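You operate a simulated robot arm through the tools that you are given. There is no shell and no other tool. Be economical: measure what you need, move in short steps, check, and stop when the job is done.

The job below is to be done with a simulated robot arm. You get a single attempt, and the scene is never put back.

## Task
Butt the white-band leaf against the teal-band one, clamp both, tape the joint.
Fine: use the orange tape roller; it goes back where it stood. Set down upright: orange tape roller. A coat counts when it lies all over at full strength: go over it till it gets no stronger.

Only the result counts: the job must be done as asked and must still hold three seconds after the hand-in. Knocking over, shifting, dropping, spilling or breaking anything else fails it.

## Robot
A 6-joint arm with a two-finger parallel gripper, fixed in place. Base frame: the origin is at the foot of the arm, x ahead of it, y to its left, z up; the work surface is at about z = 0.86. Lengths are in m, angles in degrees, forces in N, time in s.
With the tool pointing down near the work surface it reaches from about 0.36 to 0.76 m from the base axis. Its first joint turns from -66.0 to 66.0 degrees. Payload 2.45 kg.
Tool frame: the origin (TCP) lies between the finger pads and is the grasp point; the fingertips stand 0.024 m ahead of it; z points along the fingers, y is the line along which they close. The gripper opens to 0.068 m. The fingers are 0.017 m wide and 0.01 m thick; the gripper's body (0.04 by 0.07 m) begins 0.041 m behind the TCP.
Orientation is that of the tool frame in the base frame, as [roll, pitch, yaw] about the fixed x, y, z axes, in that order (R = Rz(yaw) Ry(pitch) Rx(roll)). With the fingers straight down and closing along the base's y, the tool's x points along the base's -x, its y along +y and its z along -z.

## Interface
- The arm moves only by the tool play_rows. Its argument "steps" is a list of rows, each a list of 7 numbers: the turn, a rotation vector about the base's x, y, z in degrees, then the shift along the base's x, y, z in m, then the finger opening in m, from 0 to 0.068. In form: [[ax, ay, az, tx, ty, tz, grip], ...]. A call has 1 to 10 rows; each row shifts and turns the commanded pose from where the row before left it. Each row takes 0.2 s and may step no farther than 0.05 m and 8.6 degrees from the row before; otherwise, or with a gripper value out of range, the whole call is refused. Where a pose cannot be reached the arm comes as near as it can. A force on the tool above 40 N (or 10 N above the force at the start of the call, whichever is more), or a blocked arm, ends the call early, and 0.2 s more pass. The fingers move at their own pace (about 0.108 m/s each) and stop on an object; they squeeze with about 31 N. The grip force told is the motor's: it shows also when the fingers shut on nothing. Time passes only in rows, and 0.2 s behind the last, so rows that do not move let the fingers close. It gives the time, the measured TCP pose, the force on the tool (base axes), the opening and the grip force at its end, in the units of the frame above (readings bear some noise), with the torque about the TCP (base axes, N m) and any sound that the robot's microphone picked up, and new pictures: "pictures" is both (left out), scene, wrist or none.
- Cameras (640 x 400 px; columns grow to the right, rows downward): "scene" is fixed at [0.1721, 0.42, 1.4608]; the picture's right is [-0.68, -0.73, 0.00], its down [-0.44, 0.41, -0.80] and it looks along [0.58, -0.55, -0.60] (base axes); focal length 305 px, centre (320, 200). "wrist" rides on the gripper at [0.084, 0.011, -0.075] in the tool frame; the picture's right is [-0.13, 0.99, 0.00], its down [-0.60, -0.08, -0.79] and it looks along [-0.79, -0.10, 0.61] (tool axes); focal length 251 px, centre (320, 200).
- locate(camera, pixels): there is no depth. For up to 12 entries [column, row, z] of the newest picture of that camera ("zoom" is the newest enlarged one), the place [x, y] in the base frame at which the ray of that pixel passes the height z, good to about 0.002 m. It takes no simulated time.
- zoom(camera, box): a new picture of the part [left, top, right, bottom] of that camera's present view, enlarged. It takes no simulated time.
- hand_in(): hands the job in; it is judged then, once.

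Go step by step. Measure first, check grasps and placings, and put right what went wrong. The budget is 80 turns and 200 pictures, counting those below and the enlarged ones. Unless the task says otherwise, let go and move clear before handing in.

The tools are called after "Call:" by a JSON object that holds its "name" and its "arguments". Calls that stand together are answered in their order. play_rows: Moves the arm, as the interface text tells. Its arguments: {"type":"object","properties":{"steps":{"type":"array","items":{"type":"array","items":{"type":"number"}}},"pictures":{"type":"string","enum":["both","scene","wrist","none"]}},"required":["steps"]} The other tools are called the same way: locate (camera, pixels) gives the place at which the rays of pixels pass given heights; zoom (camera, box) takes an enlarged picture of a part of a camera's view; hand_in () hands the job in.

At the start:

```text
t: 0.0
tcp_pos: [0.5032, 0.0055, 1.2639]
orientation: [179.9, 0.2, -180.0]
wrist_force: [-0.4, -0.1, 0.4]
ft_torque: [0.0, 0.01, -0.03]
finger_gap: 0.0678
finger_force: 0.0
```

scene: 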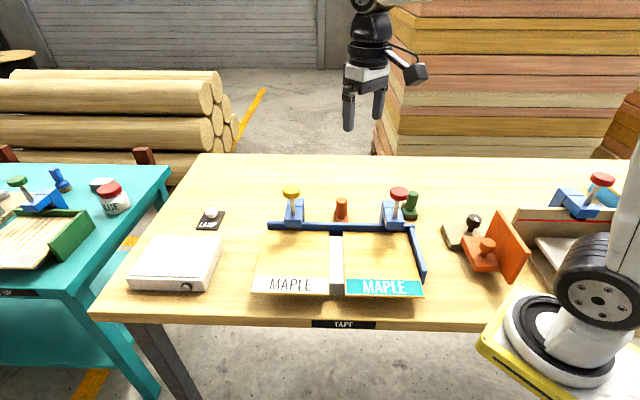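
wrist: 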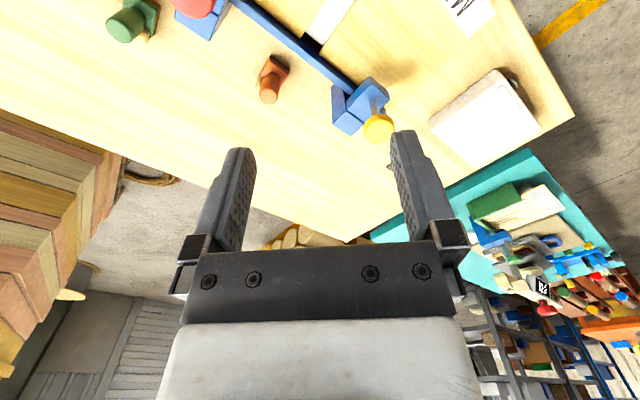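

The scene shows two MAPLE leaves (white-band at ~(290,265), teal-band at ~(383,265)) in a blue fixture with yellow and red clamps, plus an orange roller near (341,210). I'll enlarge the views before moving.

Call:
{"name": "zoom", "arguments": {"camera": "scene", "box": [240, 170, 440, 310]}}

Call:
{"name": "zoom", "arguments": {"camera": "scene", "box": [420, 160, 640, 300]}}

Call:
{"name": "zoom", "arguments": {"camera": "scene", "box": [0, 160, 240, 330]}}

Call:
{"name": "zoom", "arguments": {"camera": "wrist", "box": [100, 0, 560, 200]}}

```text
2.86 times, centred on (340, 240) of scene
```

zoom: 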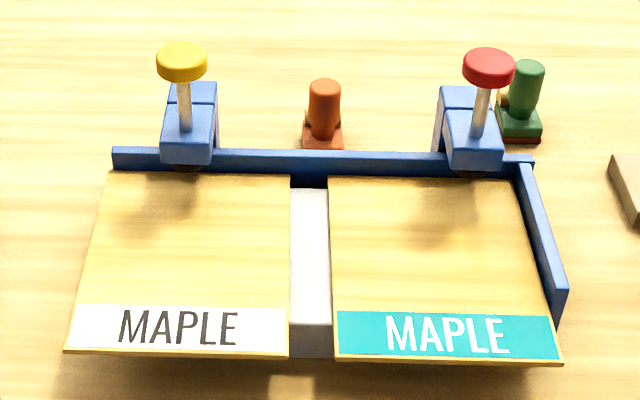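

```text
2.86 times, centred on (530, 230) of scene
```

zoom: 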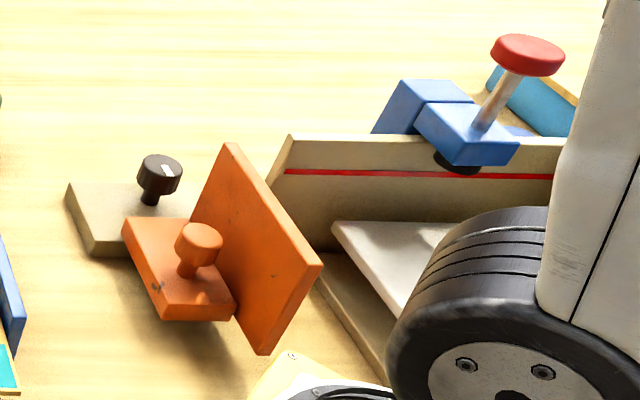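

```text
2.35 times, centred on (120, 245) of scene
```

zoom: 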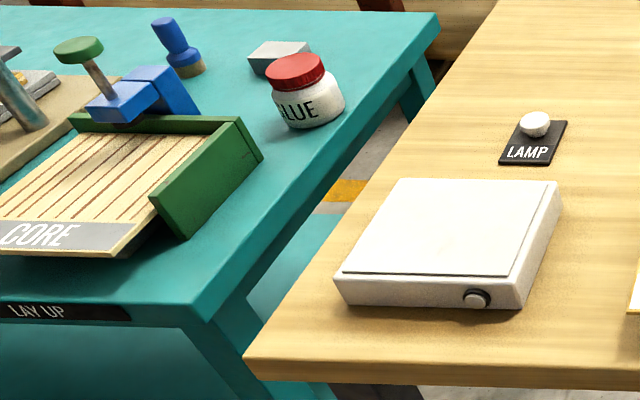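

```text
1.39 times, centred on (330, 100) of wrist
```

zoom: 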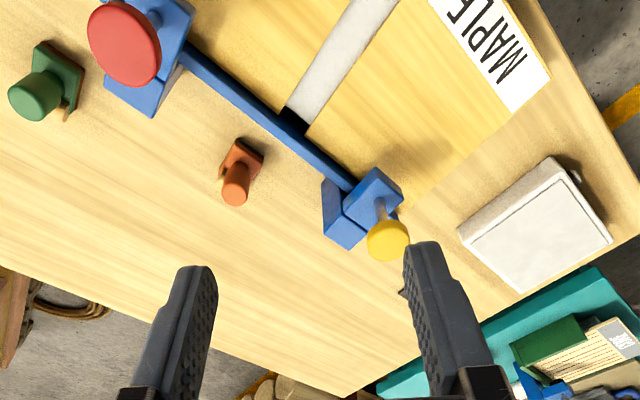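

The leaves have a gap showing a pale strip, both clamps seem raised. I'll locate key points at table height and plausible leaf height.

Call:
{"name": "locate", "arguments": {"camera": "scene", "pixels": [[279, 232, 0.88], [330, 233, 0.88], [330, 294, 0.88], [262, 292, 0.88], [344, 232, 0.88], [403, 232, 0.88], [422, 297, 0.88], [345, 295, 0.88], [342, 221, 0.86], [341, 200, 0.9], [292, 192, 0.95], [399, 194, 0.95]]}}

Call:
{"name": "locate", "arguments": {"camera": "wrist", "pixels": [[305, 96, 0.88], [320, 97, 0.88], [495, 56, 0.88], [303, 78, 0.88], [268, 98, 0.91], [280, 68, 0.86], [379, 128, 0.95], [189, 5, 0.95], [126, 25, 0.91], [350, 90, 0.88]]}}

```text
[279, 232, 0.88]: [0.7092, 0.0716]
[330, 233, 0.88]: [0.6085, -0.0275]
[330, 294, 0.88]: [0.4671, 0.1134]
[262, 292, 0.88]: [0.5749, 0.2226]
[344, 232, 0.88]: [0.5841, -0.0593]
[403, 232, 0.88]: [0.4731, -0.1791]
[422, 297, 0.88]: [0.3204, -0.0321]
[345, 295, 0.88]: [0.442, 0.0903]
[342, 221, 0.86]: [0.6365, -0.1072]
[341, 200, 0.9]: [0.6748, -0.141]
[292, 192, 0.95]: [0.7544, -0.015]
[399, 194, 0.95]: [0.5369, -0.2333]
```

```text
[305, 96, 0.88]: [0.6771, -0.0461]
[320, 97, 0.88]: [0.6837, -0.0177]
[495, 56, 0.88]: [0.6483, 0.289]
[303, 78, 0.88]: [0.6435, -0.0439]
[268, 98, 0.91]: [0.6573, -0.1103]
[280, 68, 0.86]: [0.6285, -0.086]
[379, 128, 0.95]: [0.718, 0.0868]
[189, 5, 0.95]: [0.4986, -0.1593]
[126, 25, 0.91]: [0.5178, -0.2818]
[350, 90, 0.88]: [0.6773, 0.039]
```

Triangulating, the yellow knob sits near (0.64, 0.07, 1.05), and the fixture is turned about 45°. I'll move the wrist camera for a closer second view along the joint.

Call:
{"name": "play_rows", "arguments": {"steps": [[0, 0, -7.5, -0.017, 0.02, -0.008, 0.068], [0, 0, -7.5, -0.017, 0.02, -0.008, 0.068], [0, 0, -7.5, -0.017, 0.02, -0.008, 0.068], [0, 0, -7.5, -0.017, 0.02, -0.008, 0.068], [0, 0, -7.5, -0.017, 0.02, -0.008, 0.068], [0, 0, -7.5, -0.017, 0.02, -0.008, 0.068]]}}

```text
t: 1.4
tcp_pos: [0.4001, 0.1244, 1.2148]
orientation: [179.9, 0.2, 134.9]
wrist_force: [0.6, -0.3, 0.0]
ft_torque: [0.01, -0.02, 0.0]
finger_gap: 0.068
finger_force: 0.1
```

scene: 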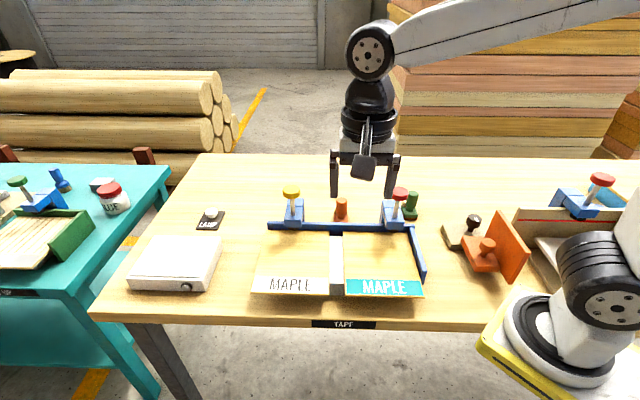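
wrist: 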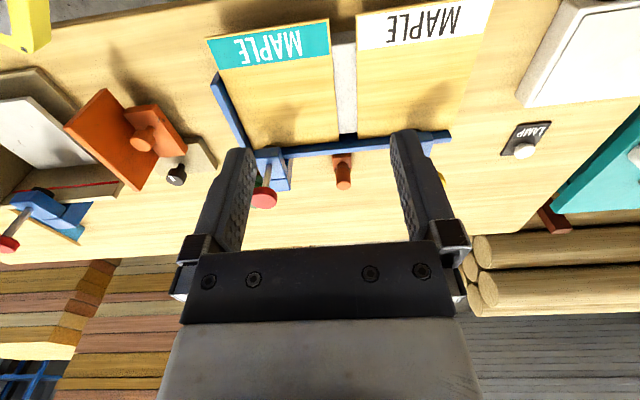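

The wrist view now shows both leaves, gap and fixture (upside down). I'll enlarge it.

Call:
{"name": "zoom", "arguments": {"camera": "wrist", "box": [200, 0, 500, 190]}}

Call:
{"name": "locate", "arguments": {"camera": "wrist", "pixels": [[207, 39, 0.88], [328, 18, 0.88], [357, 14, 0.88], [493, -2, 0.88], [341, 136, 0.88], [358, 136, 0.88], [345, 185, 0.9], [343, 154, 0.86], [265, 198, 1.04], [333, 45, 0.88], [357, 50, 0.88]]}}

```text
2.11 times, centred on (350, 95) of wrist
```

zoom: 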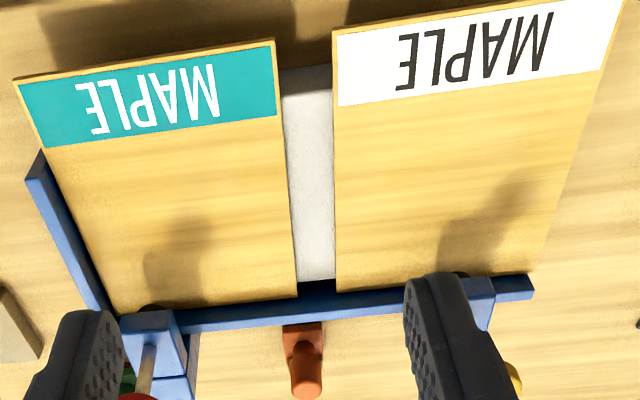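

```text
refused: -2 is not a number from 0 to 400
```

The leaves lie on a light support block and overhang it. Getting coordinates from both views for triangulation.

Call:
{"name": "locate", "arguments": {"camera": "wrist", "pixels": [[207, 37, 0.88], [329, 18, 0.88], [355.5, 14, 0.88], [491, 1, 0.88], [339, 140, 0.88], [358, 137.5, 0.88], [345, 185, 0.9], [343, 154, 0.86], [265, 198, 1.04], [220, 72, 0.88], [448, 135, 0.88], [213, 85, 0.88]]}}

Call:
{"name": "locate", "arguments": {"camera": "scene", "pixels": [[262, 292.5, 0.88], [330, 293.5, 0.88], [345, 294, 0.88], [423, 297, 0.88], [275, 224, 0.88], [400, 223, 0.88], [274.5, 217, 0.88], [330, 232, 0.88], [342.5, 232, 0.88], [425, 262, 0.88]]}}

```text
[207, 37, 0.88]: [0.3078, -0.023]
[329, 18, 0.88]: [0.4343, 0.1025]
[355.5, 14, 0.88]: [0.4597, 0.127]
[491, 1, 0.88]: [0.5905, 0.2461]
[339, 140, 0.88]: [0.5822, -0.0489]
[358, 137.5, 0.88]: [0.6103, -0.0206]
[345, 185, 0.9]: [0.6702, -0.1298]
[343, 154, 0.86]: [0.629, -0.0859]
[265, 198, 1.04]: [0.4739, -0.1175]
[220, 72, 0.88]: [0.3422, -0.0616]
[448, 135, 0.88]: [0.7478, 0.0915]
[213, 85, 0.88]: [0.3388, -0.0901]
```

```text
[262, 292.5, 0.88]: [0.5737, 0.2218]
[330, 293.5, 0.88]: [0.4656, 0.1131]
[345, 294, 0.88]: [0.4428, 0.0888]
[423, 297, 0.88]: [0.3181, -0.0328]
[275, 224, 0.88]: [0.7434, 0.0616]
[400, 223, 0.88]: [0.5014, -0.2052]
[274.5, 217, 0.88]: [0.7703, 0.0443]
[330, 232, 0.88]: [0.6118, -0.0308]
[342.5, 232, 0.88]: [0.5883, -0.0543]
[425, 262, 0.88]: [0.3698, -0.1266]
```

Triangulated: leaf top z≈0.914, gap ≈32–36 mm, knobs at z≈1.04 (yellow ≈(0.64,0.07), red ≈(0.48,-0.13)). I'll move for a close view of the yellow clamp.

Call:
{"name": "play_rows", "arguments": {"steps": [[0, 0, 0, 0.038, 0.004, -0.01, 0.068], [0, 0, 0, 0.038, 0.004, -0.01, 0.068], [0, 0, 0, 0.038, 0.004, -0.01, 0.068], [0, 0, 0, 0.038, 0.004, -0.01, 0.068]]}}

Call:
{"name": "zoom", "arguments": {"camera": "wrist", "box": [180, 0, 480, 190]}}

Call:
{"name": "zoom", "arguments": {"camera": "scene", "box": [265, 175, 355, 235]}}

Call:
{"name": "zoom", "arguments": {"camera": "scene", "box": [370, 175, 460, 235]}}

```text
t: 2.4
tcp_pos: [0.5524, 0.1405, 1.1748]
orientation: [179.9, 0.1, 135.0]
wrist_force: [0.2, 0.0, -0.5]
ft_torque: [0.02, 0.02, 0.01]
finger_gap: 0.0679
finger_force: 0.1
```

scene: 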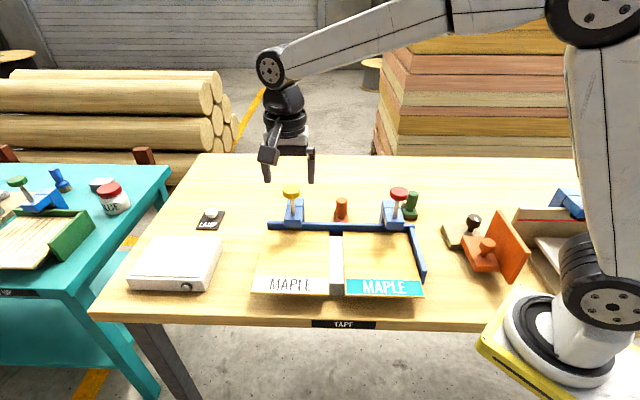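
wrist: 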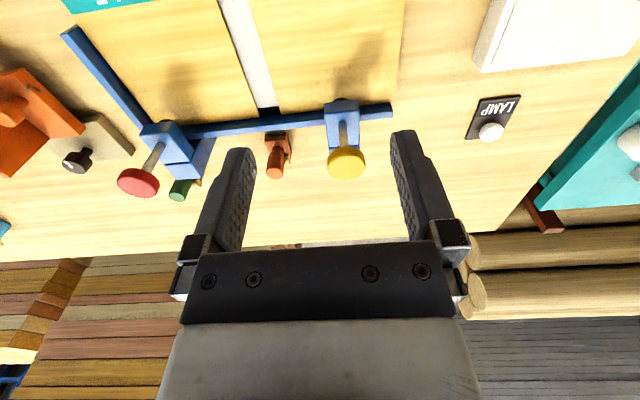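

```text
2.11 times, centred on (330, 95) of wrist
```

zoom: 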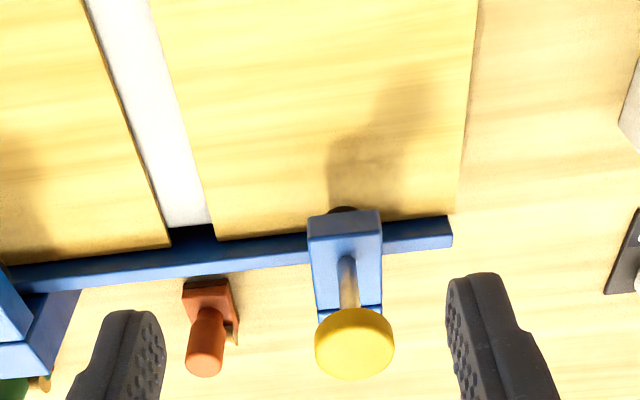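

```text
6.67 times, centred on (310, 205) of scene
```

zoom: 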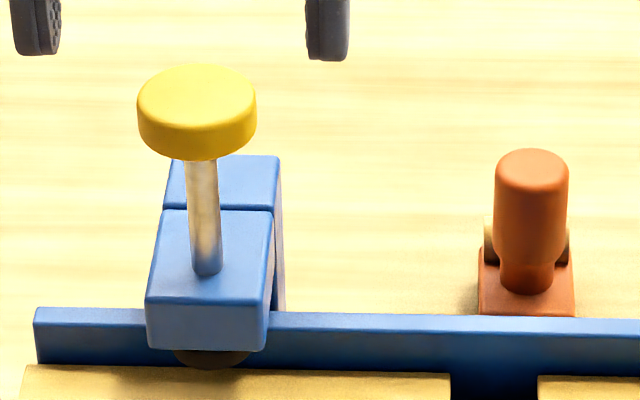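

```text
6.67 times, centred on (415, 205) of scene
```

zoom: 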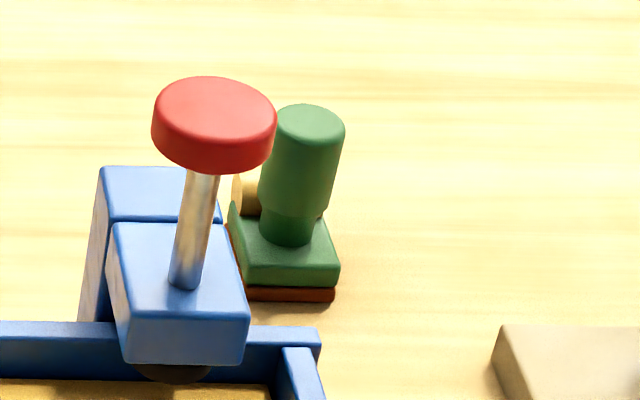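

The clamp is a vertical plunger with pad just above the leaf, near the fence; the roller has an upright cylindrical handle. Now I'll locate the white leaf's edges at z=0.914 from both cameras.

Call:
{"name": "locate", "arguments": {"camera": "scene", "pixels": [[250.7, 292.5, 0.914], [267.2, 230.2, 0.914], [329.5, 294.5, 0.914], [329.8, 232, 0.914], [344.9, 294.5, 0.914], [343, 232, 0.914], [425, 296.5, 0.914], [404, 232, 0.914], [341, 180, 1.0], [291.7, 191.7, 1.045], [399.5, 193.5, 1.04]]}}

Call:
{"name": "locate", "arguments": {"camera": "wrist", "pixels": [[405, 0, 0.914], [392, 104, 0.914], [280.5, 109, 0.914], [249, 0, 0.914], [258.5, 111.5, 0.914], [218, 0, 0.914], [346, 160, 1.045], [139, 183, 1.04], [275, 165, 0.92], [277, 140, 0.88], [345, 98, 0.93]]}}

```text
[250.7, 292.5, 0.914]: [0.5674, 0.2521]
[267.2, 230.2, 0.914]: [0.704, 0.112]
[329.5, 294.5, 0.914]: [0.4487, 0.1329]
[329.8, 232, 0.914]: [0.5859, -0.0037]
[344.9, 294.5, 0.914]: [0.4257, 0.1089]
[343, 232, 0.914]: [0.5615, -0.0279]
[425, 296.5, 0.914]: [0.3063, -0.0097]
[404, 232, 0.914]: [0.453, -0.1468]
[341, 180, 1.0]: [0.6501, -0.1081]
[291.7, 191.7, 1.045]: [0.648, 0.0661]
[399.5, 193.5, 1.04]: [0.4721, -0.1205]
```

```text
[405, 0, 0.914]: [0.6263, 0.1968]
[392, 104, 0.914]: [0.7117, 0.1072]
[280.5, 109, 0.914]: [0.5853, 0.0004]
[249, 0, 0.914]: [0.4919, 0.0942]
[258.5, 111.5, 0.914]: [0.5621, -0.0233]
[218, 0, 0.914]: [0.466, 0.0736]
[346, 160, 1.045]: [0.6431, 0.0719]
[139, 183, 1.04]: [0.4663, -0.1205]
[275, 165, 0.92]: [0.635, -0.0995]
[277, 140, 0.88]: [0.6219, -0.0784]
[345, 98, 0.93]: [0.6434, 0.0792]
```

The gap is a uniform ≈33.5 mm. I need leaf thickness and the support block's extent before pushing, so I zoom at the front edge.

Call:
{"name": "zoom", "arguments": {"camera": "scene", "box": [240, 265, 350, 315]}}

Call:
{"name": "zoom", "arguments": {"camera": "scene", "box": [320, 265, 440, 315]}}

Call:
{"name": "zoom", "arguments": {"camera": "wrist", "box": [360, 0, 480, 80]}}

```text
5.82 times, centred on (295, 290) of scene
```

zoom: 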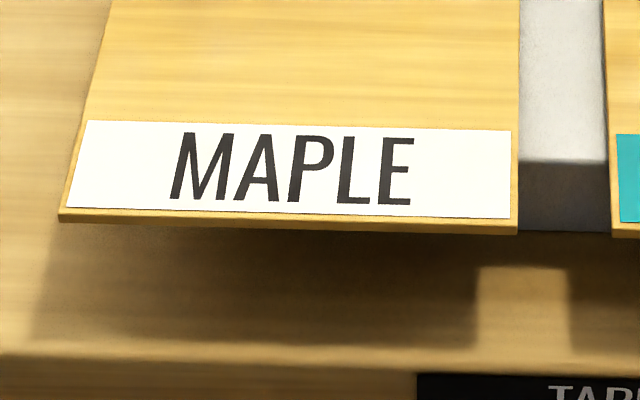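

```text
5.33 times, centred on (380, 290) of scene
```

zoom: 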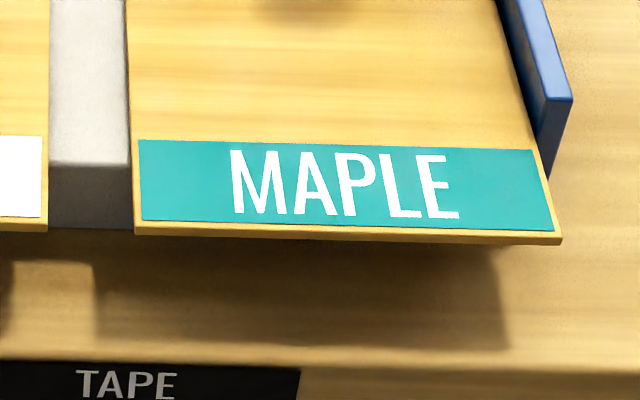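

```text
5.00 times, centred on (420, 40) of wrist
```

zoom: 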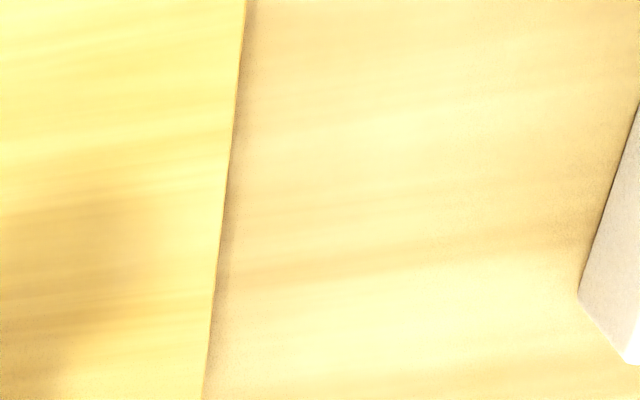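

Leaf is ~4 mm thick, overhanging the support. I'll go outside the white leaf's left edge with yaw 45° so the wrist camera faces the edge and can see beneath it.

Call:
{"name": "play_rows", "arguments": {"steps": [[0, 0, -8.2, 0.011, 0.008, -0.012, 0.068], [0, 0, -8.2, 0.011, 0.008, -0.012, 0.068], [0, 0, -8.2, 0.011, 0.008, -0.012, 0.068], [0, 0, -8.2, 0.011, 0.008, -0.012, 0.068], [0, 0, -8.2, 0.011, 0.008, -0.012, 0.068], [0, 0, -8.2, 0.011, 0.008, -0.012, 0.068], [0, 0, -8.2, 0.011, 0.008, -0.012, 0.068], [0, 0, -8.2, 0.011, 0.008, -0.012, 0.068], [0, 0, -8.2, 0.011, 0.008, -0.012, 0.068], [0, 0, -8.2, 0.011, 0.008, -0.012, 0.068]], "pictures": "none"}}

Call:
{"name": "play_rows", "arguments": {"steps": [[0, 0, -8, 0, 0, -0.03, 0.068], [0, 0, 0, 0, 0, -0.03, 0.068]]}}

Call:
{"name": "zoom", "arguments": {"camera": "wrist", "box": [180, 80, 480, 270]}}

```text
t: 4.6
tcp_pos: [0.6632, 0.2212, 1.0553]
orientation: [179.9, 0.1, 52.9]
wrist_force: [0.4, -0.2, 0.3]
ft_torque: [-0.03, 0.03, 0.02]
finger_gap: 0.0681
finger_force: 0.1
```

```text
t: 5.2
tcp_pos: [0.6629, 0.2217, 0.9961]
orientation: [179.9, 0.2, 44.9]
wrist_force: [-1.4, 0.2, 0.6]
ft_torque: [-0.04, -0.01, 0.0]
finger_gap: 0.0681
finger_force: 0.1
```

scene: 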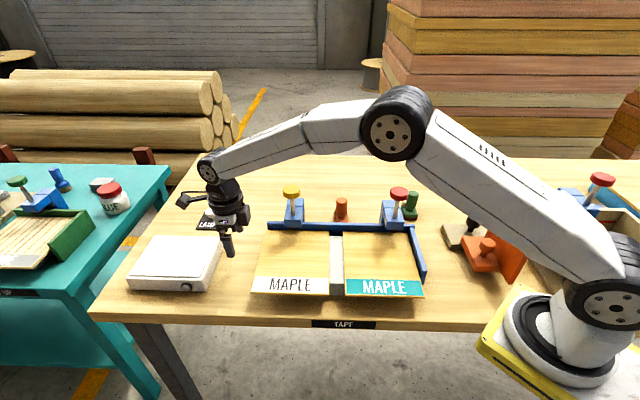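
wrist: 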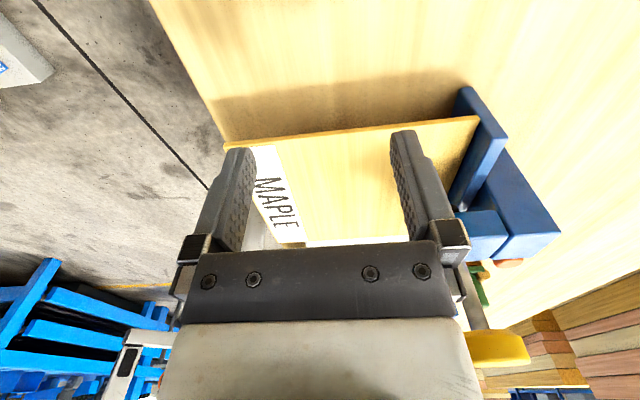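

```text
2.11 times, centred on (330, 175) of wrist
```

zoom: 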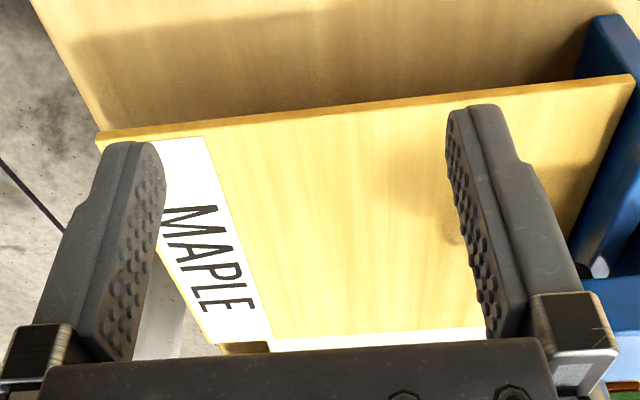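

Nothing but shadowed table shows beneath the leaf's left edge. I'll lower to push height (fingertips ≈0.902) and check underneath again.

Call:
{"name": "play_rows", "arguments": {"steps": [[0, 0, 0, 0, 0, -0.035, 0.068], [0, 0, 0, 0, 0, -0.035, 0.068]]}}

Call:
{"name": "zoom", "arguments": {"camera": "wrist", "box": [180, 60, 500, 260]}}

Call:
{"name": "zoom", "arguments": {"camera": "scene", "box": [200, 200, 360, 300]}}

```text
t: 5.8
tcp_pos: [0.6631, 0.2214, 0.9248]
orientation: [179.9, 0.1, 45.1]
wrist_force: [0.7, 0.6, 0.2]
ft_torque: [-0.03, 0.04, 0.05]
finger_gap: 0.068
finger_force: 0.0
```

scene: 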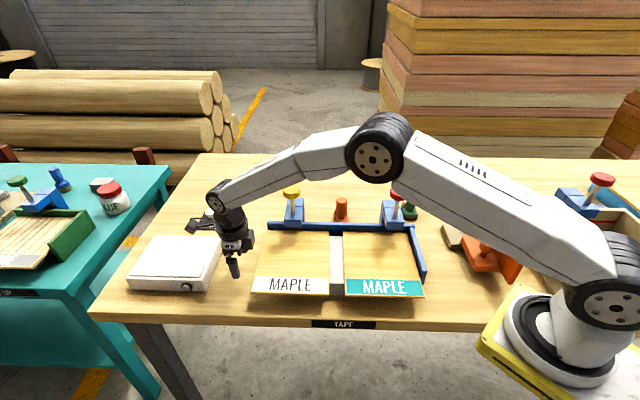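
wrist: 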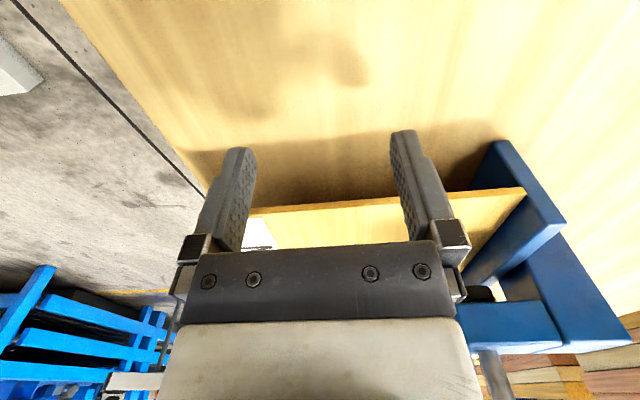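

```text
2.00 times, centred on (340, 160) of wrist
```

zoom: 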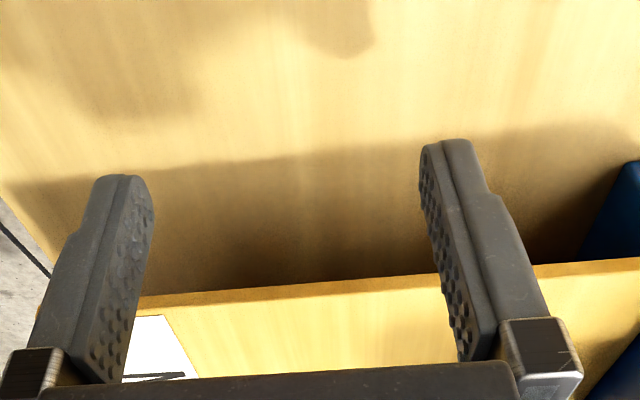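

```text
4.00 times, centred on (280, 250) of scene
```

zoom: 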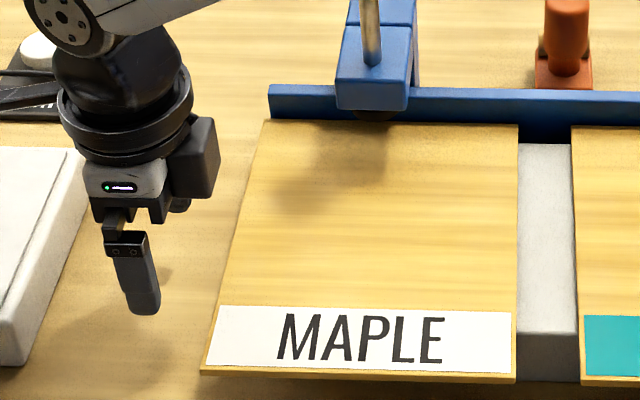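

No support within ~60 mm of the edge, so fingertips at 0.90 are safe. Pushing along (-0.707,-0.707): contact expected after ≈38 mm, butted after ≈72 mm.

Call:
{"name": "play_rows", "arguments": {"steps": [[0, 0, 0, -0.0085, -0.0085, 0, 0.068], [0, 0, 0, -0.0085, -0.0085, 0, 0.068], [0, 0, 0, -0.0085, -0.0085, 0, 0.068], [0, 0, 0, -0.0035, -0.0035, 0, 0.068], [0, 0, 0, -0.0035, -0.0035, 0, 0.068], [0, 0, 0, -0.0035, -0.0035, 0, 0.068], [0, 0, 0, -0.0035, -0.0035, 0, 0.068], [0, 0, 0, -0.0035, -0.0035, 0, 0.068]]}}

Call:
{"name": "zoom", "arguments": {"camera": "scene", "box": [240, 200, 440, 310]}}

```text
t: 7.6
tcp_pos: [0.6193, 0.1785, 0.9255]
orientation: [179.9, 0.2, 45.0]
wrist_force: [0.8, 1.1, 0.1]
ft_torque: [0.01, -0.03, -0.02]
finger_gap: 0.0682
finger_force: 0.0
```

scene: 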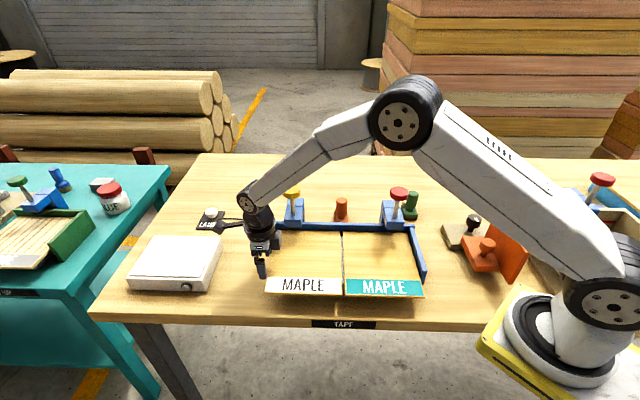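
wrist: 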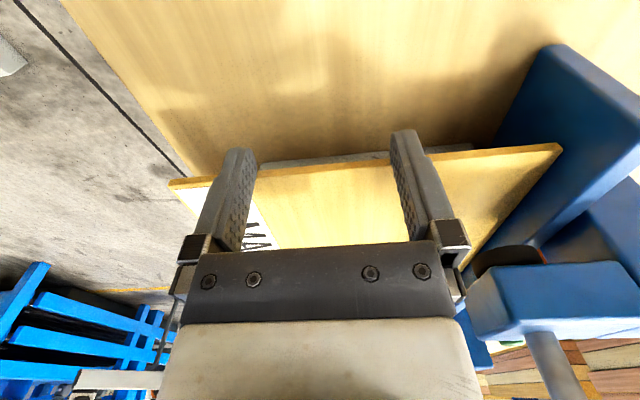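

```text
3.20 times, centred on (340, 255) of scene
```

zoom: 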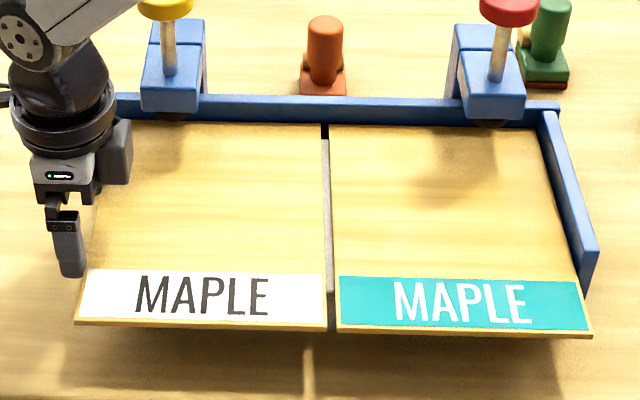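

Gap is down to ~7 mm. A grey strip (bed side?) appears under the leaf edge at wrist (360,157); checking its location before the last push.

Call:
{"name": "zoom", "arguments": {"camera": "wrist", "box": [230, 110, 430, 230]}}

Call:
{"name": "locate", "arguments": {"camera": "wrist", "pixels": [[260, 167, 0.91], [260, 163, 0.91], [260, 163, 0.86], [380, 153, 0.86], [460, 145, 0.86], [460, 145, 0.91], [560, 147, 0.914], [170, 185, 0.914]]}}

Call:
{"name": "locate", "arguments": {"camera": "scene", "pixels": [[336, 278, 0.914], [338.7, 278, 0.914], [334.6, 233, 0.914], [336.8, 233, 0.914]]}}

```text
3.20 times, centred on (330, 170) of wrist
```

zoom: 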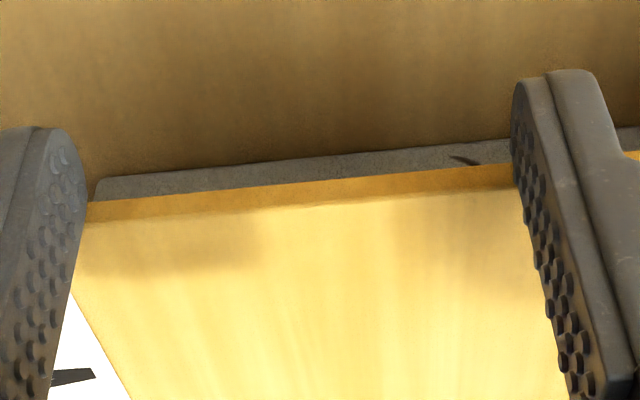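

```text
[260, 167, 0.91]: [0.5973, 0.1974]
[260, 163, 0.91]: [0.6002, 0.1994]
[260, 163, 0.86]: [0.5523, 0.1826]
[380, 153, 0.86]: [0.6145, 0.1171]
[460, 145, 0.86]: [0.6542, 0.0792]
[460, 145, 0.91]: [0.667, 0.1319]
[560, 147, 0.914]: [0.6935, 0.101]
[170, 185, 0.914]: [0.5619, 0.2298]
```

```text
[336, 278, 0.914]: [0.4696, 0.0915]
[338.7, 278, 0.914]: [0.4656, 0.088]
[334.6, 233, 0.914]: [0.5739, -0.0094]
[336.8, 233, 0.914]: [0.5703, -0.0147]
```

The bed edge stays ~25 mm inside, safe. The remaining gap is ≈5.5 mm; pushing in small steps.

Call:
{"name": "play_rows", "arguments": {"steps": [[0, 0, 0, -0.0014, -0.0014, 0, 0.068], [0, 0, 0, -0.0014, -0.0014, 0, 0.068], [0, 0, 0, -0.0007, -0.0007, 0, 0.068], [0, 0, 0, -0.0004, -0.0004, 0, 0.068], [0, 0, 0, 0, 0, 0, 0.068]], "pictures": "scene"}}

Call:
{"name": "zoom", "arguments": {"camera": "scene", "box": [280, 220, 400, 300]}}

```text
t: 8.8
tcp_pos: [0.6162, 0.1733, 0.9256]
orientation: [-180.0, 0.2, 45.0]
wrist_force: [0.5, 0.4, 0.4]
ft_torque: [0.02, -0.02, -0.01]
finger_gap: 0.068
finger_force: 0.0
```

scene: 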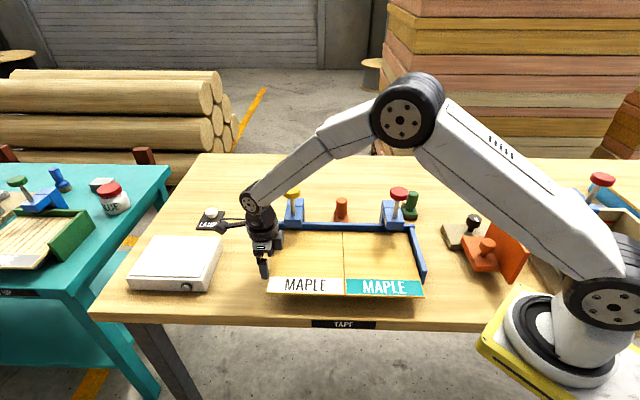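

```text
5.00 times, centred on (340, 260) of scene
```

zoom: 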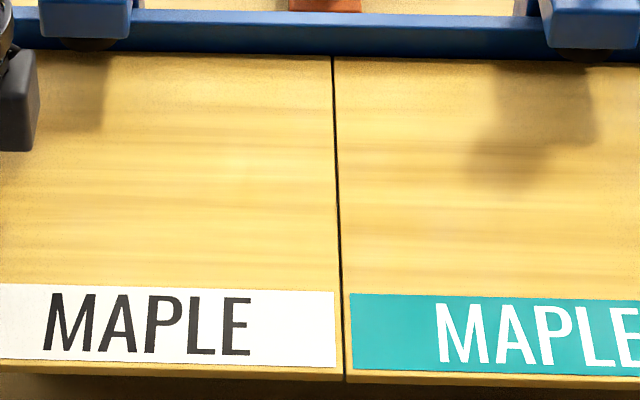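

A thin dark line (~1 mm) remains at zoom column ~338. Pushing on in ~0.5 mm steps while watching the force.

Call:
{"name": "play_rows", "arguments": {"steps": [[0, 0, 0, -0.0004, -0.0004, 0, 0.068], [0, 0, 0, -0.0004, -0.0004, 0, 0.068], [0, 0, 0, 0, 0, 0, 0.068]], "pictures": "scene"}}

Call:
{"name": "zoom", "arguments": {"camera": "scene", "box": [280, 220, 400, 300]}}

```text
t: 9.6
tcp_pos: [0.6148, 0.1734, 0.9253]
orientation: [179.9, 0.1, 45.0]
wrist_force: [0.9, 1.4, 0.1]
ft_torque: [-0.03, 0.0, 0.02]
finger_gap: 0.0679
finger_force: 0.1
```

scene: 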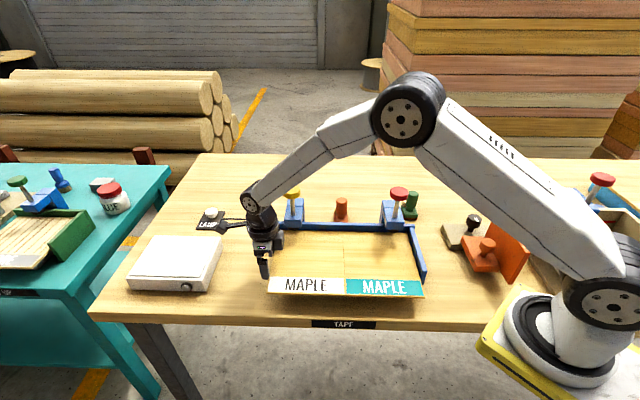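

```text
5.00 times, centred on (340, 260) of scene
```

zoom: 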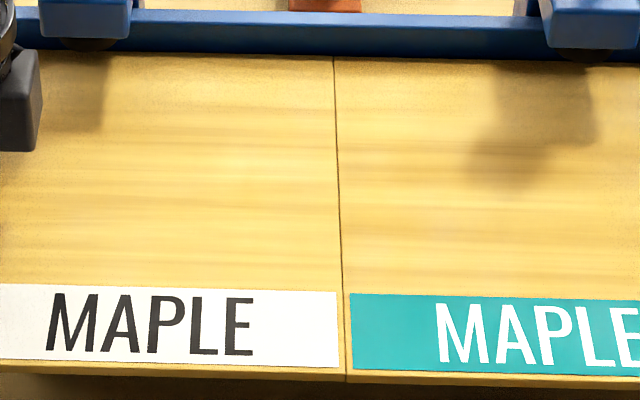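

Nearly closed. A few more 0.3–0.5 mm steps until force clearly rises.

Call:
{"name": "play_rows", "arguments": {"steps": [[0, 0, 0, -0.0004, -0.0004, 0, 0.068], [0, 0, 0, -0.0004, -0.0004, 0, 0.068], [0, 0, 0, 0, 0, 0, 0.068]], "pictures": "scene"}}

Call:
{"name": "zoom", "arguments": {"camera": "scene", "box": [280, 220, 400, 300]}}

```text
t: 10.4
tcp_pos: [0.6143, 0.1735, 0.9263]
orientation: [179.8, 0.2, 45.1]
wrist_force: [0.1, 0.7, -0.1]
ft_torque: [0.06, -0.04, 0.0]
finger_gap: 0.068
finger_force: 0.0
```

scene: 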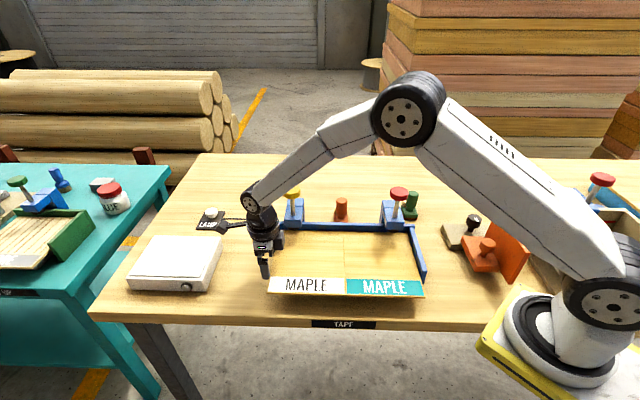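

```text
5.00 times, centred on (340, 260) of scene
```

zoom: 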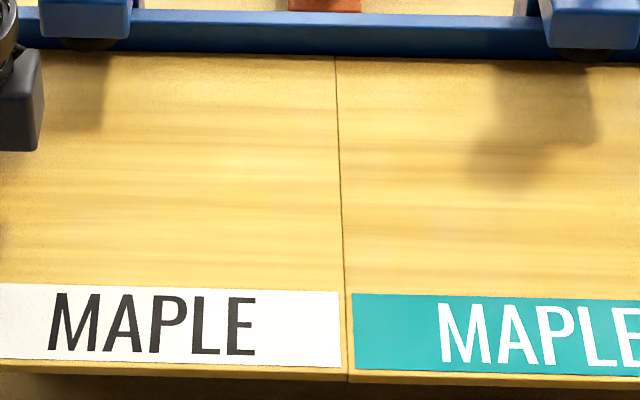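

The leaves are butted (line closed, both front edges flush, both now moving together). I'll back off, rise, and view the yellow knob to refine its location.

Call:
{"name": "play_rows", "arguments": {"steps": [[0, 0, 0, 0.01, 0.01, 0, 0.068], [0, 0, 0, 0.01, 0.01, 0, 0.068], [0, 0, 0, 0.01, 0.005, 0.045, 0.05], [0, 0, 0, 0.01, 0, 0.05, 0.03], [0, 0, 0, 0.01, 0, 0.05, 0.01], [0, 0, 0, 0.01, 0, 0.05, 0], [0, 0, 0, 0, -0.01, 0.02, 0]]}}

Call:
{"name": "zoom", "arguments": {"camera": "wrist", "box": [240, 0, 560, 200]}}

Call:
{"name": "zoom", "arguments": {"camera": "scene", "box": [260, 180, 440, 300]}}

```text
refused: row 4 steps farther than a row can; nothing moved
```

```text
2.00 times, centred on (400, 100) of wrist
```

zoom: 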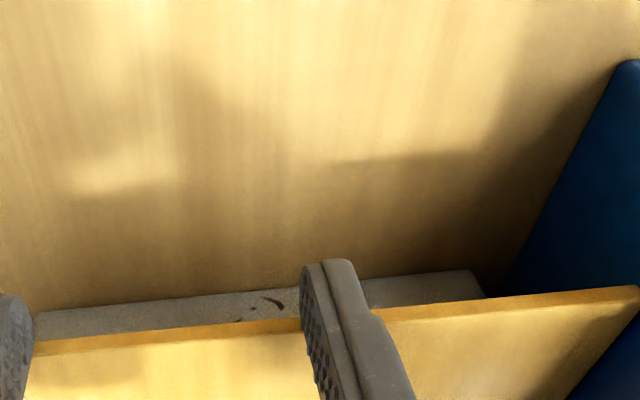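

```text
3.33 times, centred on (350, 240) of scene
```

zoom: 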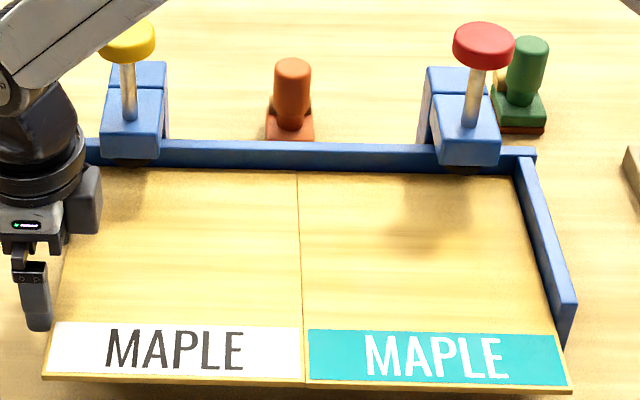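

Call refused for step length; retrying with shorter steps.

Call:
{"name": "play_rows", "arguments": {"steps": [[0, 0, 0, 0.01, 0.01, 0, 0.068], [0, 0, 0, 0.01, 0.01, 0, 0.068], [0, 0, 0, 0.01, 0.005, 0.045, 0.05], [0, 0, 0, 0.01, 0, 0.045, 0.03], [0, 0, 0, 0.01, 0, 0.045, 0.01], [0, 0, 0, 0.01, 0, 0.045, 0], [0, 0, 0, 0, -0.01, 0.045, 0]]}}

Call:
{"name": "zoom", "arguments": {"camera": "wrist", "box": [240, 0, 560, 200]}}

```text
t: 12.0
tcp_pos: [0.6741, 0.1878, 1.1505]
orientation: [179.9, 0.2, 45.1]
wrist_force: [-0.5, -0.1, -0.1]
ft_torque: [0.02, 0.03, 0.01]
finger_gap: 0.0
finger_force: 23.9
```

scene: 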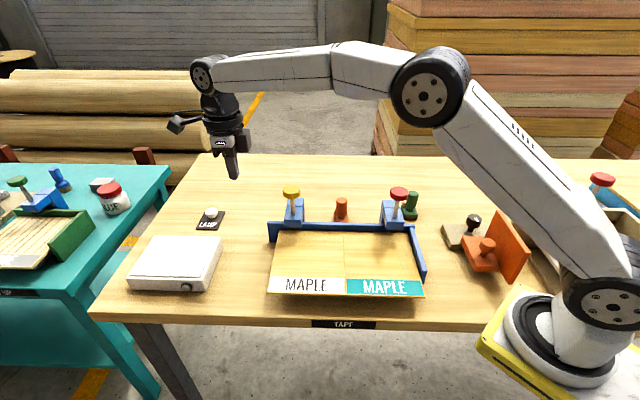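
wrist: 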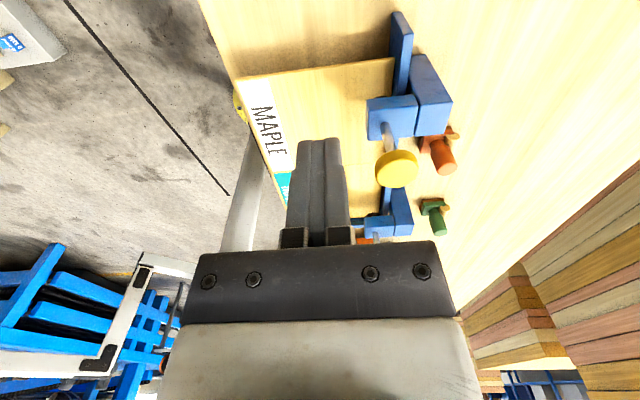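

```text
2.00 times, centred on (400, 100) of wrist
```

zoom: 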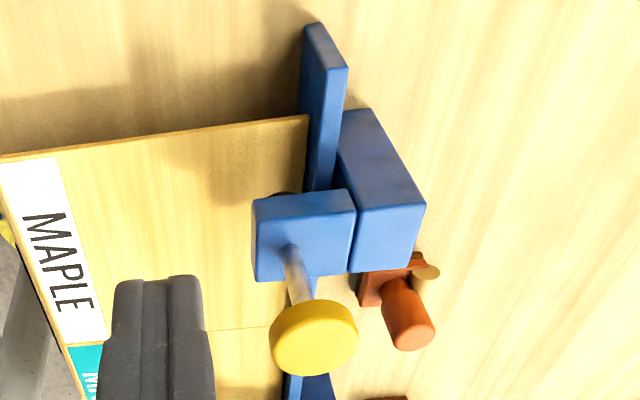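

The yellow knob shows at wrist (397,172); triangulating top face with the scene (291,189).

Call:
{"name": "locate", "arguments": {"camera": "wrist", "pixels": [[397.5, 172.5, 1.05], [397.5, 172.5, 1.03], [386, 127, 0.97], [399, 178, 1.05]]}}

Call:
{"name": "locate", "arguments": {"camera": "scene", "pixels": [[291.4, 189.3, 1.05], [291.4, 189.3, 1.03], [292.8, 215.5, 0.97], [398.5, 190.5, 1.05], [398.5, 190.5, 1.03]]}}

```text
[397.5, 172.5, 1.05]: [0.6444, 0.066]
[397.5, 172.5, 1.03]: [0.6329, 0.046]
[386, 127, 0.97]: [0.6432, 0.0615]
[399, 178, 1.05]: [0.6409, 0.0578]
```

```text
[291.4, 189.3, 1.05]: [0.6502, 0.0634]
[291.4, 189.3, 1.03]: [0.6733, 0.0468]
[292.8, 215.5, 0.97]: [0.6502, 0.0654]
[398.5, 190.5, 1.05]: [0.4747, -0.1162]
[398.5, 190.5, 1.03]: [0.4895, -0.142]
```

Yellow knob top ≈(0.6465, 0.066, 1.053), red ≈(0.474, -0.115, 1.053). I'll go above yellow with closed fingers and press down gently first.

Call:
{"name": "play_rows", "arguments": {"steps": [[0, 0, 0, -0.0092, -0.0407, 0, 0], [0, 0, 0, -0.0092, -0.0407, 0, 0], [0, 0, 0, -0.0092, -0.0407, 0, 0], [0, 0, 0, 0, 0, -0.035, 0], [0, 0, 0, 0, 0, -0.03, 0], [0, 0, 0, 0, 0, -0.004, 0], [0, 0, 0, 0, 0, -0.004, 0], [0, 0, 0, 0, 0, -0.003, 0]]}}

Call:
{"name": "zoom", "arguments": {"camera": "scene", "box": [250, 150, 370, 240]}}

```text
t: 13.8
tcp_pos: [0.6453, 0.066, 1.0742]
orientation: [179.9, 0.1, 45.0]
wrist_force: [0.6, -1.1, 1.3]
ft_torque: [-0.02, -0.03, 0.0]
finger_gap: 0.0
finger_force: 23.6
```

scene: 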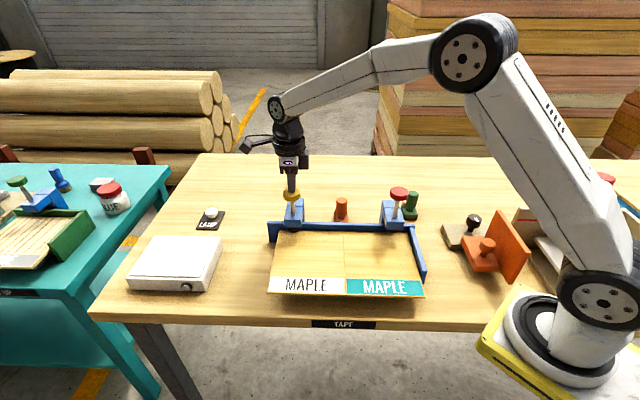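
wrist: 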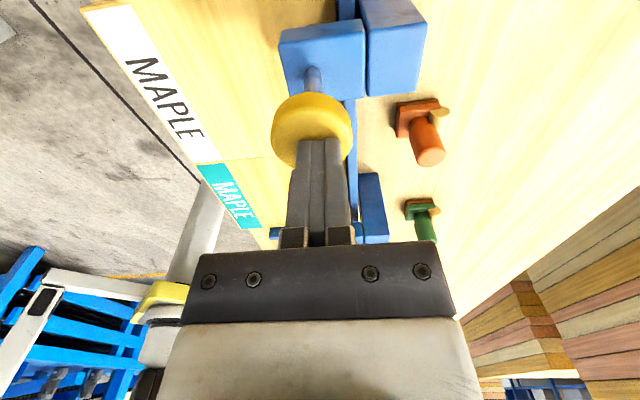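

```text
4.44 times, centred on (310, 195) of scene
```

zoom: 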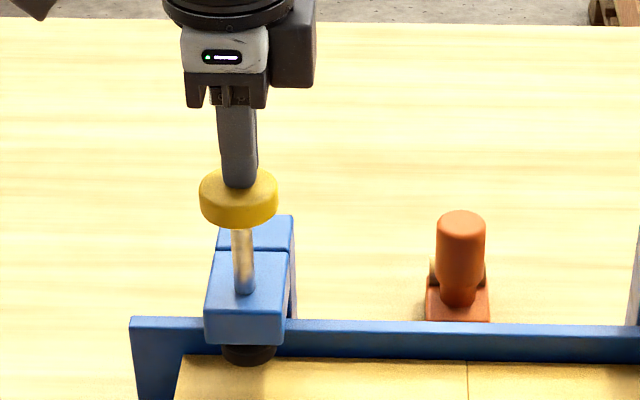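

The knob went down a little and the black pad now hangs lower (zoom (247,355)), so it is a push plunger. Pressing further in small steps.

Call:
{"name": "play_rows", "arguments": {"steps": [[0, 0, 0, 0, 0, -0.003, 0], [0, 0, 0, 0, 0, -0.003, 0], [0, 0, 0, 0, 0, -0.003, 0], [0, 0, 0, 0, 0, -0.003, 0]], "pictures": "scene"}}

Call:
{"name": "zoom", "arguments": {"camera": "scene", "box": [250, 150, 370, 240]}}

```text
t: 14.8
tcp_pos: [0.6466, 0.0661, 1.0618]
orientation: [179.9, 0.2, 45.1]
wrist_force: [0.4, -0.3, 0.3]
ft_torque: [-0.01, -0.03, 0.02]
finger_gap: 0.0
finger_force: 23.6
```

scene: 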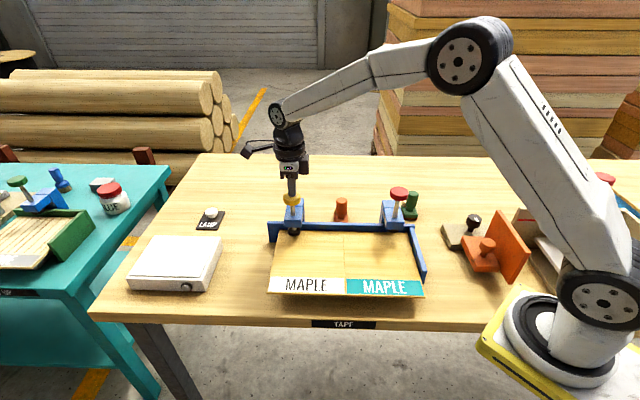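

```text
4.44 times, centred on (310, 195) of scene
```

zoom: 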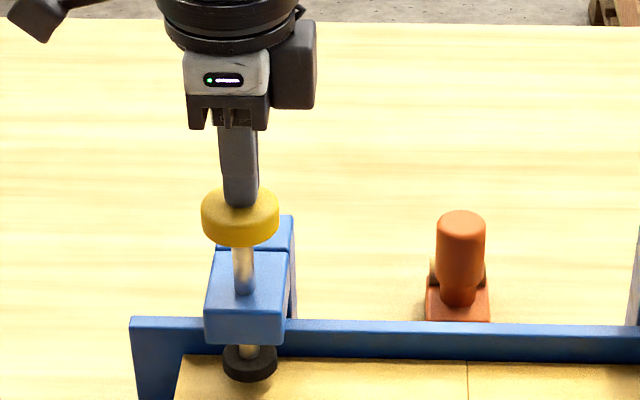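

Working: the pad is coming down freely. Continuing until it meets the leaf.

Call:
{"name": "play_rows", "arguments": {"steps": [[0, 0, 0, 0, 0, -0.003, 0], [0, 0, 0, 0, 0, -0.003, 0], [0, 0, 0, 0, 0, -0.002, 0], [0, 0, 0, 0, 0, -0.002, 0]], "pictures": "scene"}}

Call:
{"name": "zoom", "arguments": {"camera": "scene", "box": [250, 150, 370, 240]}}

```text
t: 15.8
tcp_pos: [0.6472, 0.065, 1.0523]
orientation: [-179.9, 0.1, 45.0]
wrist_force: [0.2, -0.6, 0.2]
ft_torque: [-0.01, -0.01, -0.01]
finger_gap: 0.0
finger_force: 23.9
```

scene: 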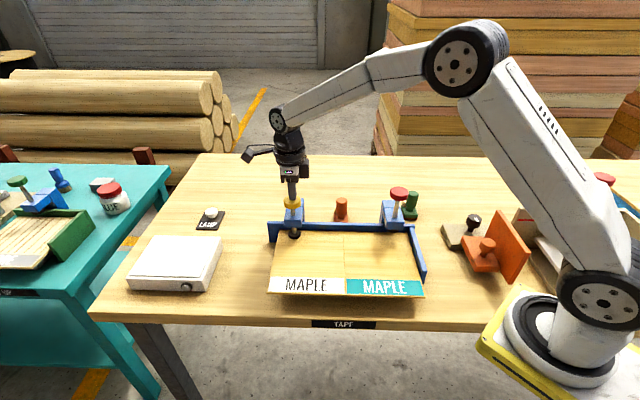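

```text
4.44 times, centred on (310, 195) of scene
```

zoom: 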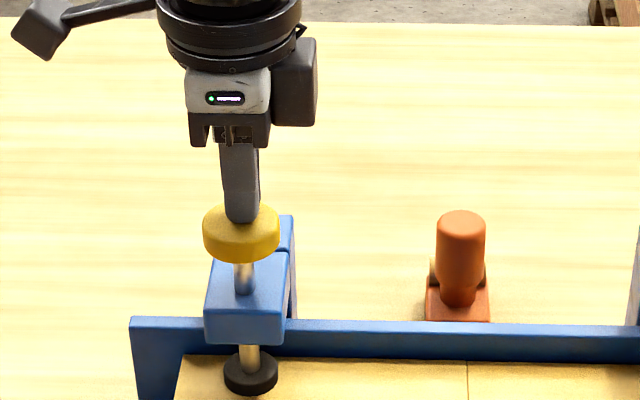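

Call:
{"name": "play_rows", "arguments": {"steps": [[0, 0, 0, 0, 0, -0.002, 0], [0, 0, 0, 0, 0, -0.002, 0], [0, 0, 0, 0, 0, -0.002, 0], [0, 0, 0, 0, 0, -0.002, 0]], "pictures": "scene"}}

Call:
{"name": "zoom", "arguments": {"camera": "scene", "box": [250, 150, 370, 240]}}

```text
t: 16.7
tcp_pos: [0.6484, 0.0669, 1.0509]
orientation: [179.7, -0.1, 45.1]
wrist_force: [-6.5, -0.6, 9.8]
ft_torque: [-0.03, 0.22, -0.04]
finger_gap: 0.0
finger_force: 23.3
stopped in row 4: the force on the tool passed its limit at 43 N (the readings are from after the stop); the commanded pose is now the measured one
```

scene: 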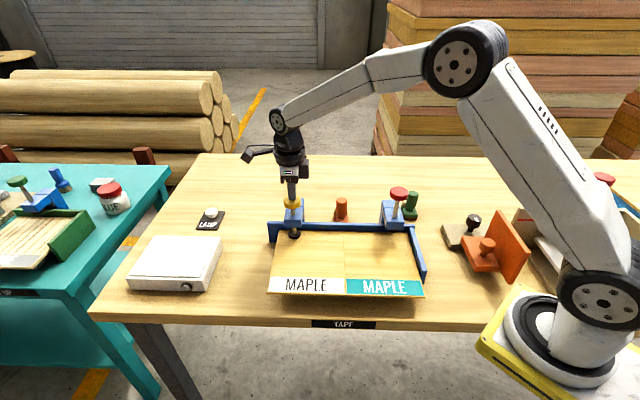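

```text
4.44 times, centred on (310, 195) of scene
```

zoom: 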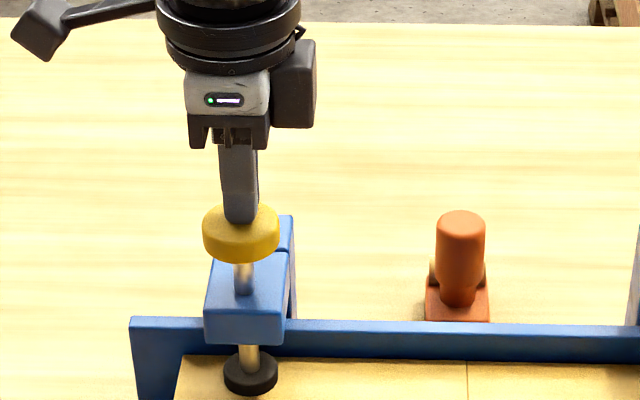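

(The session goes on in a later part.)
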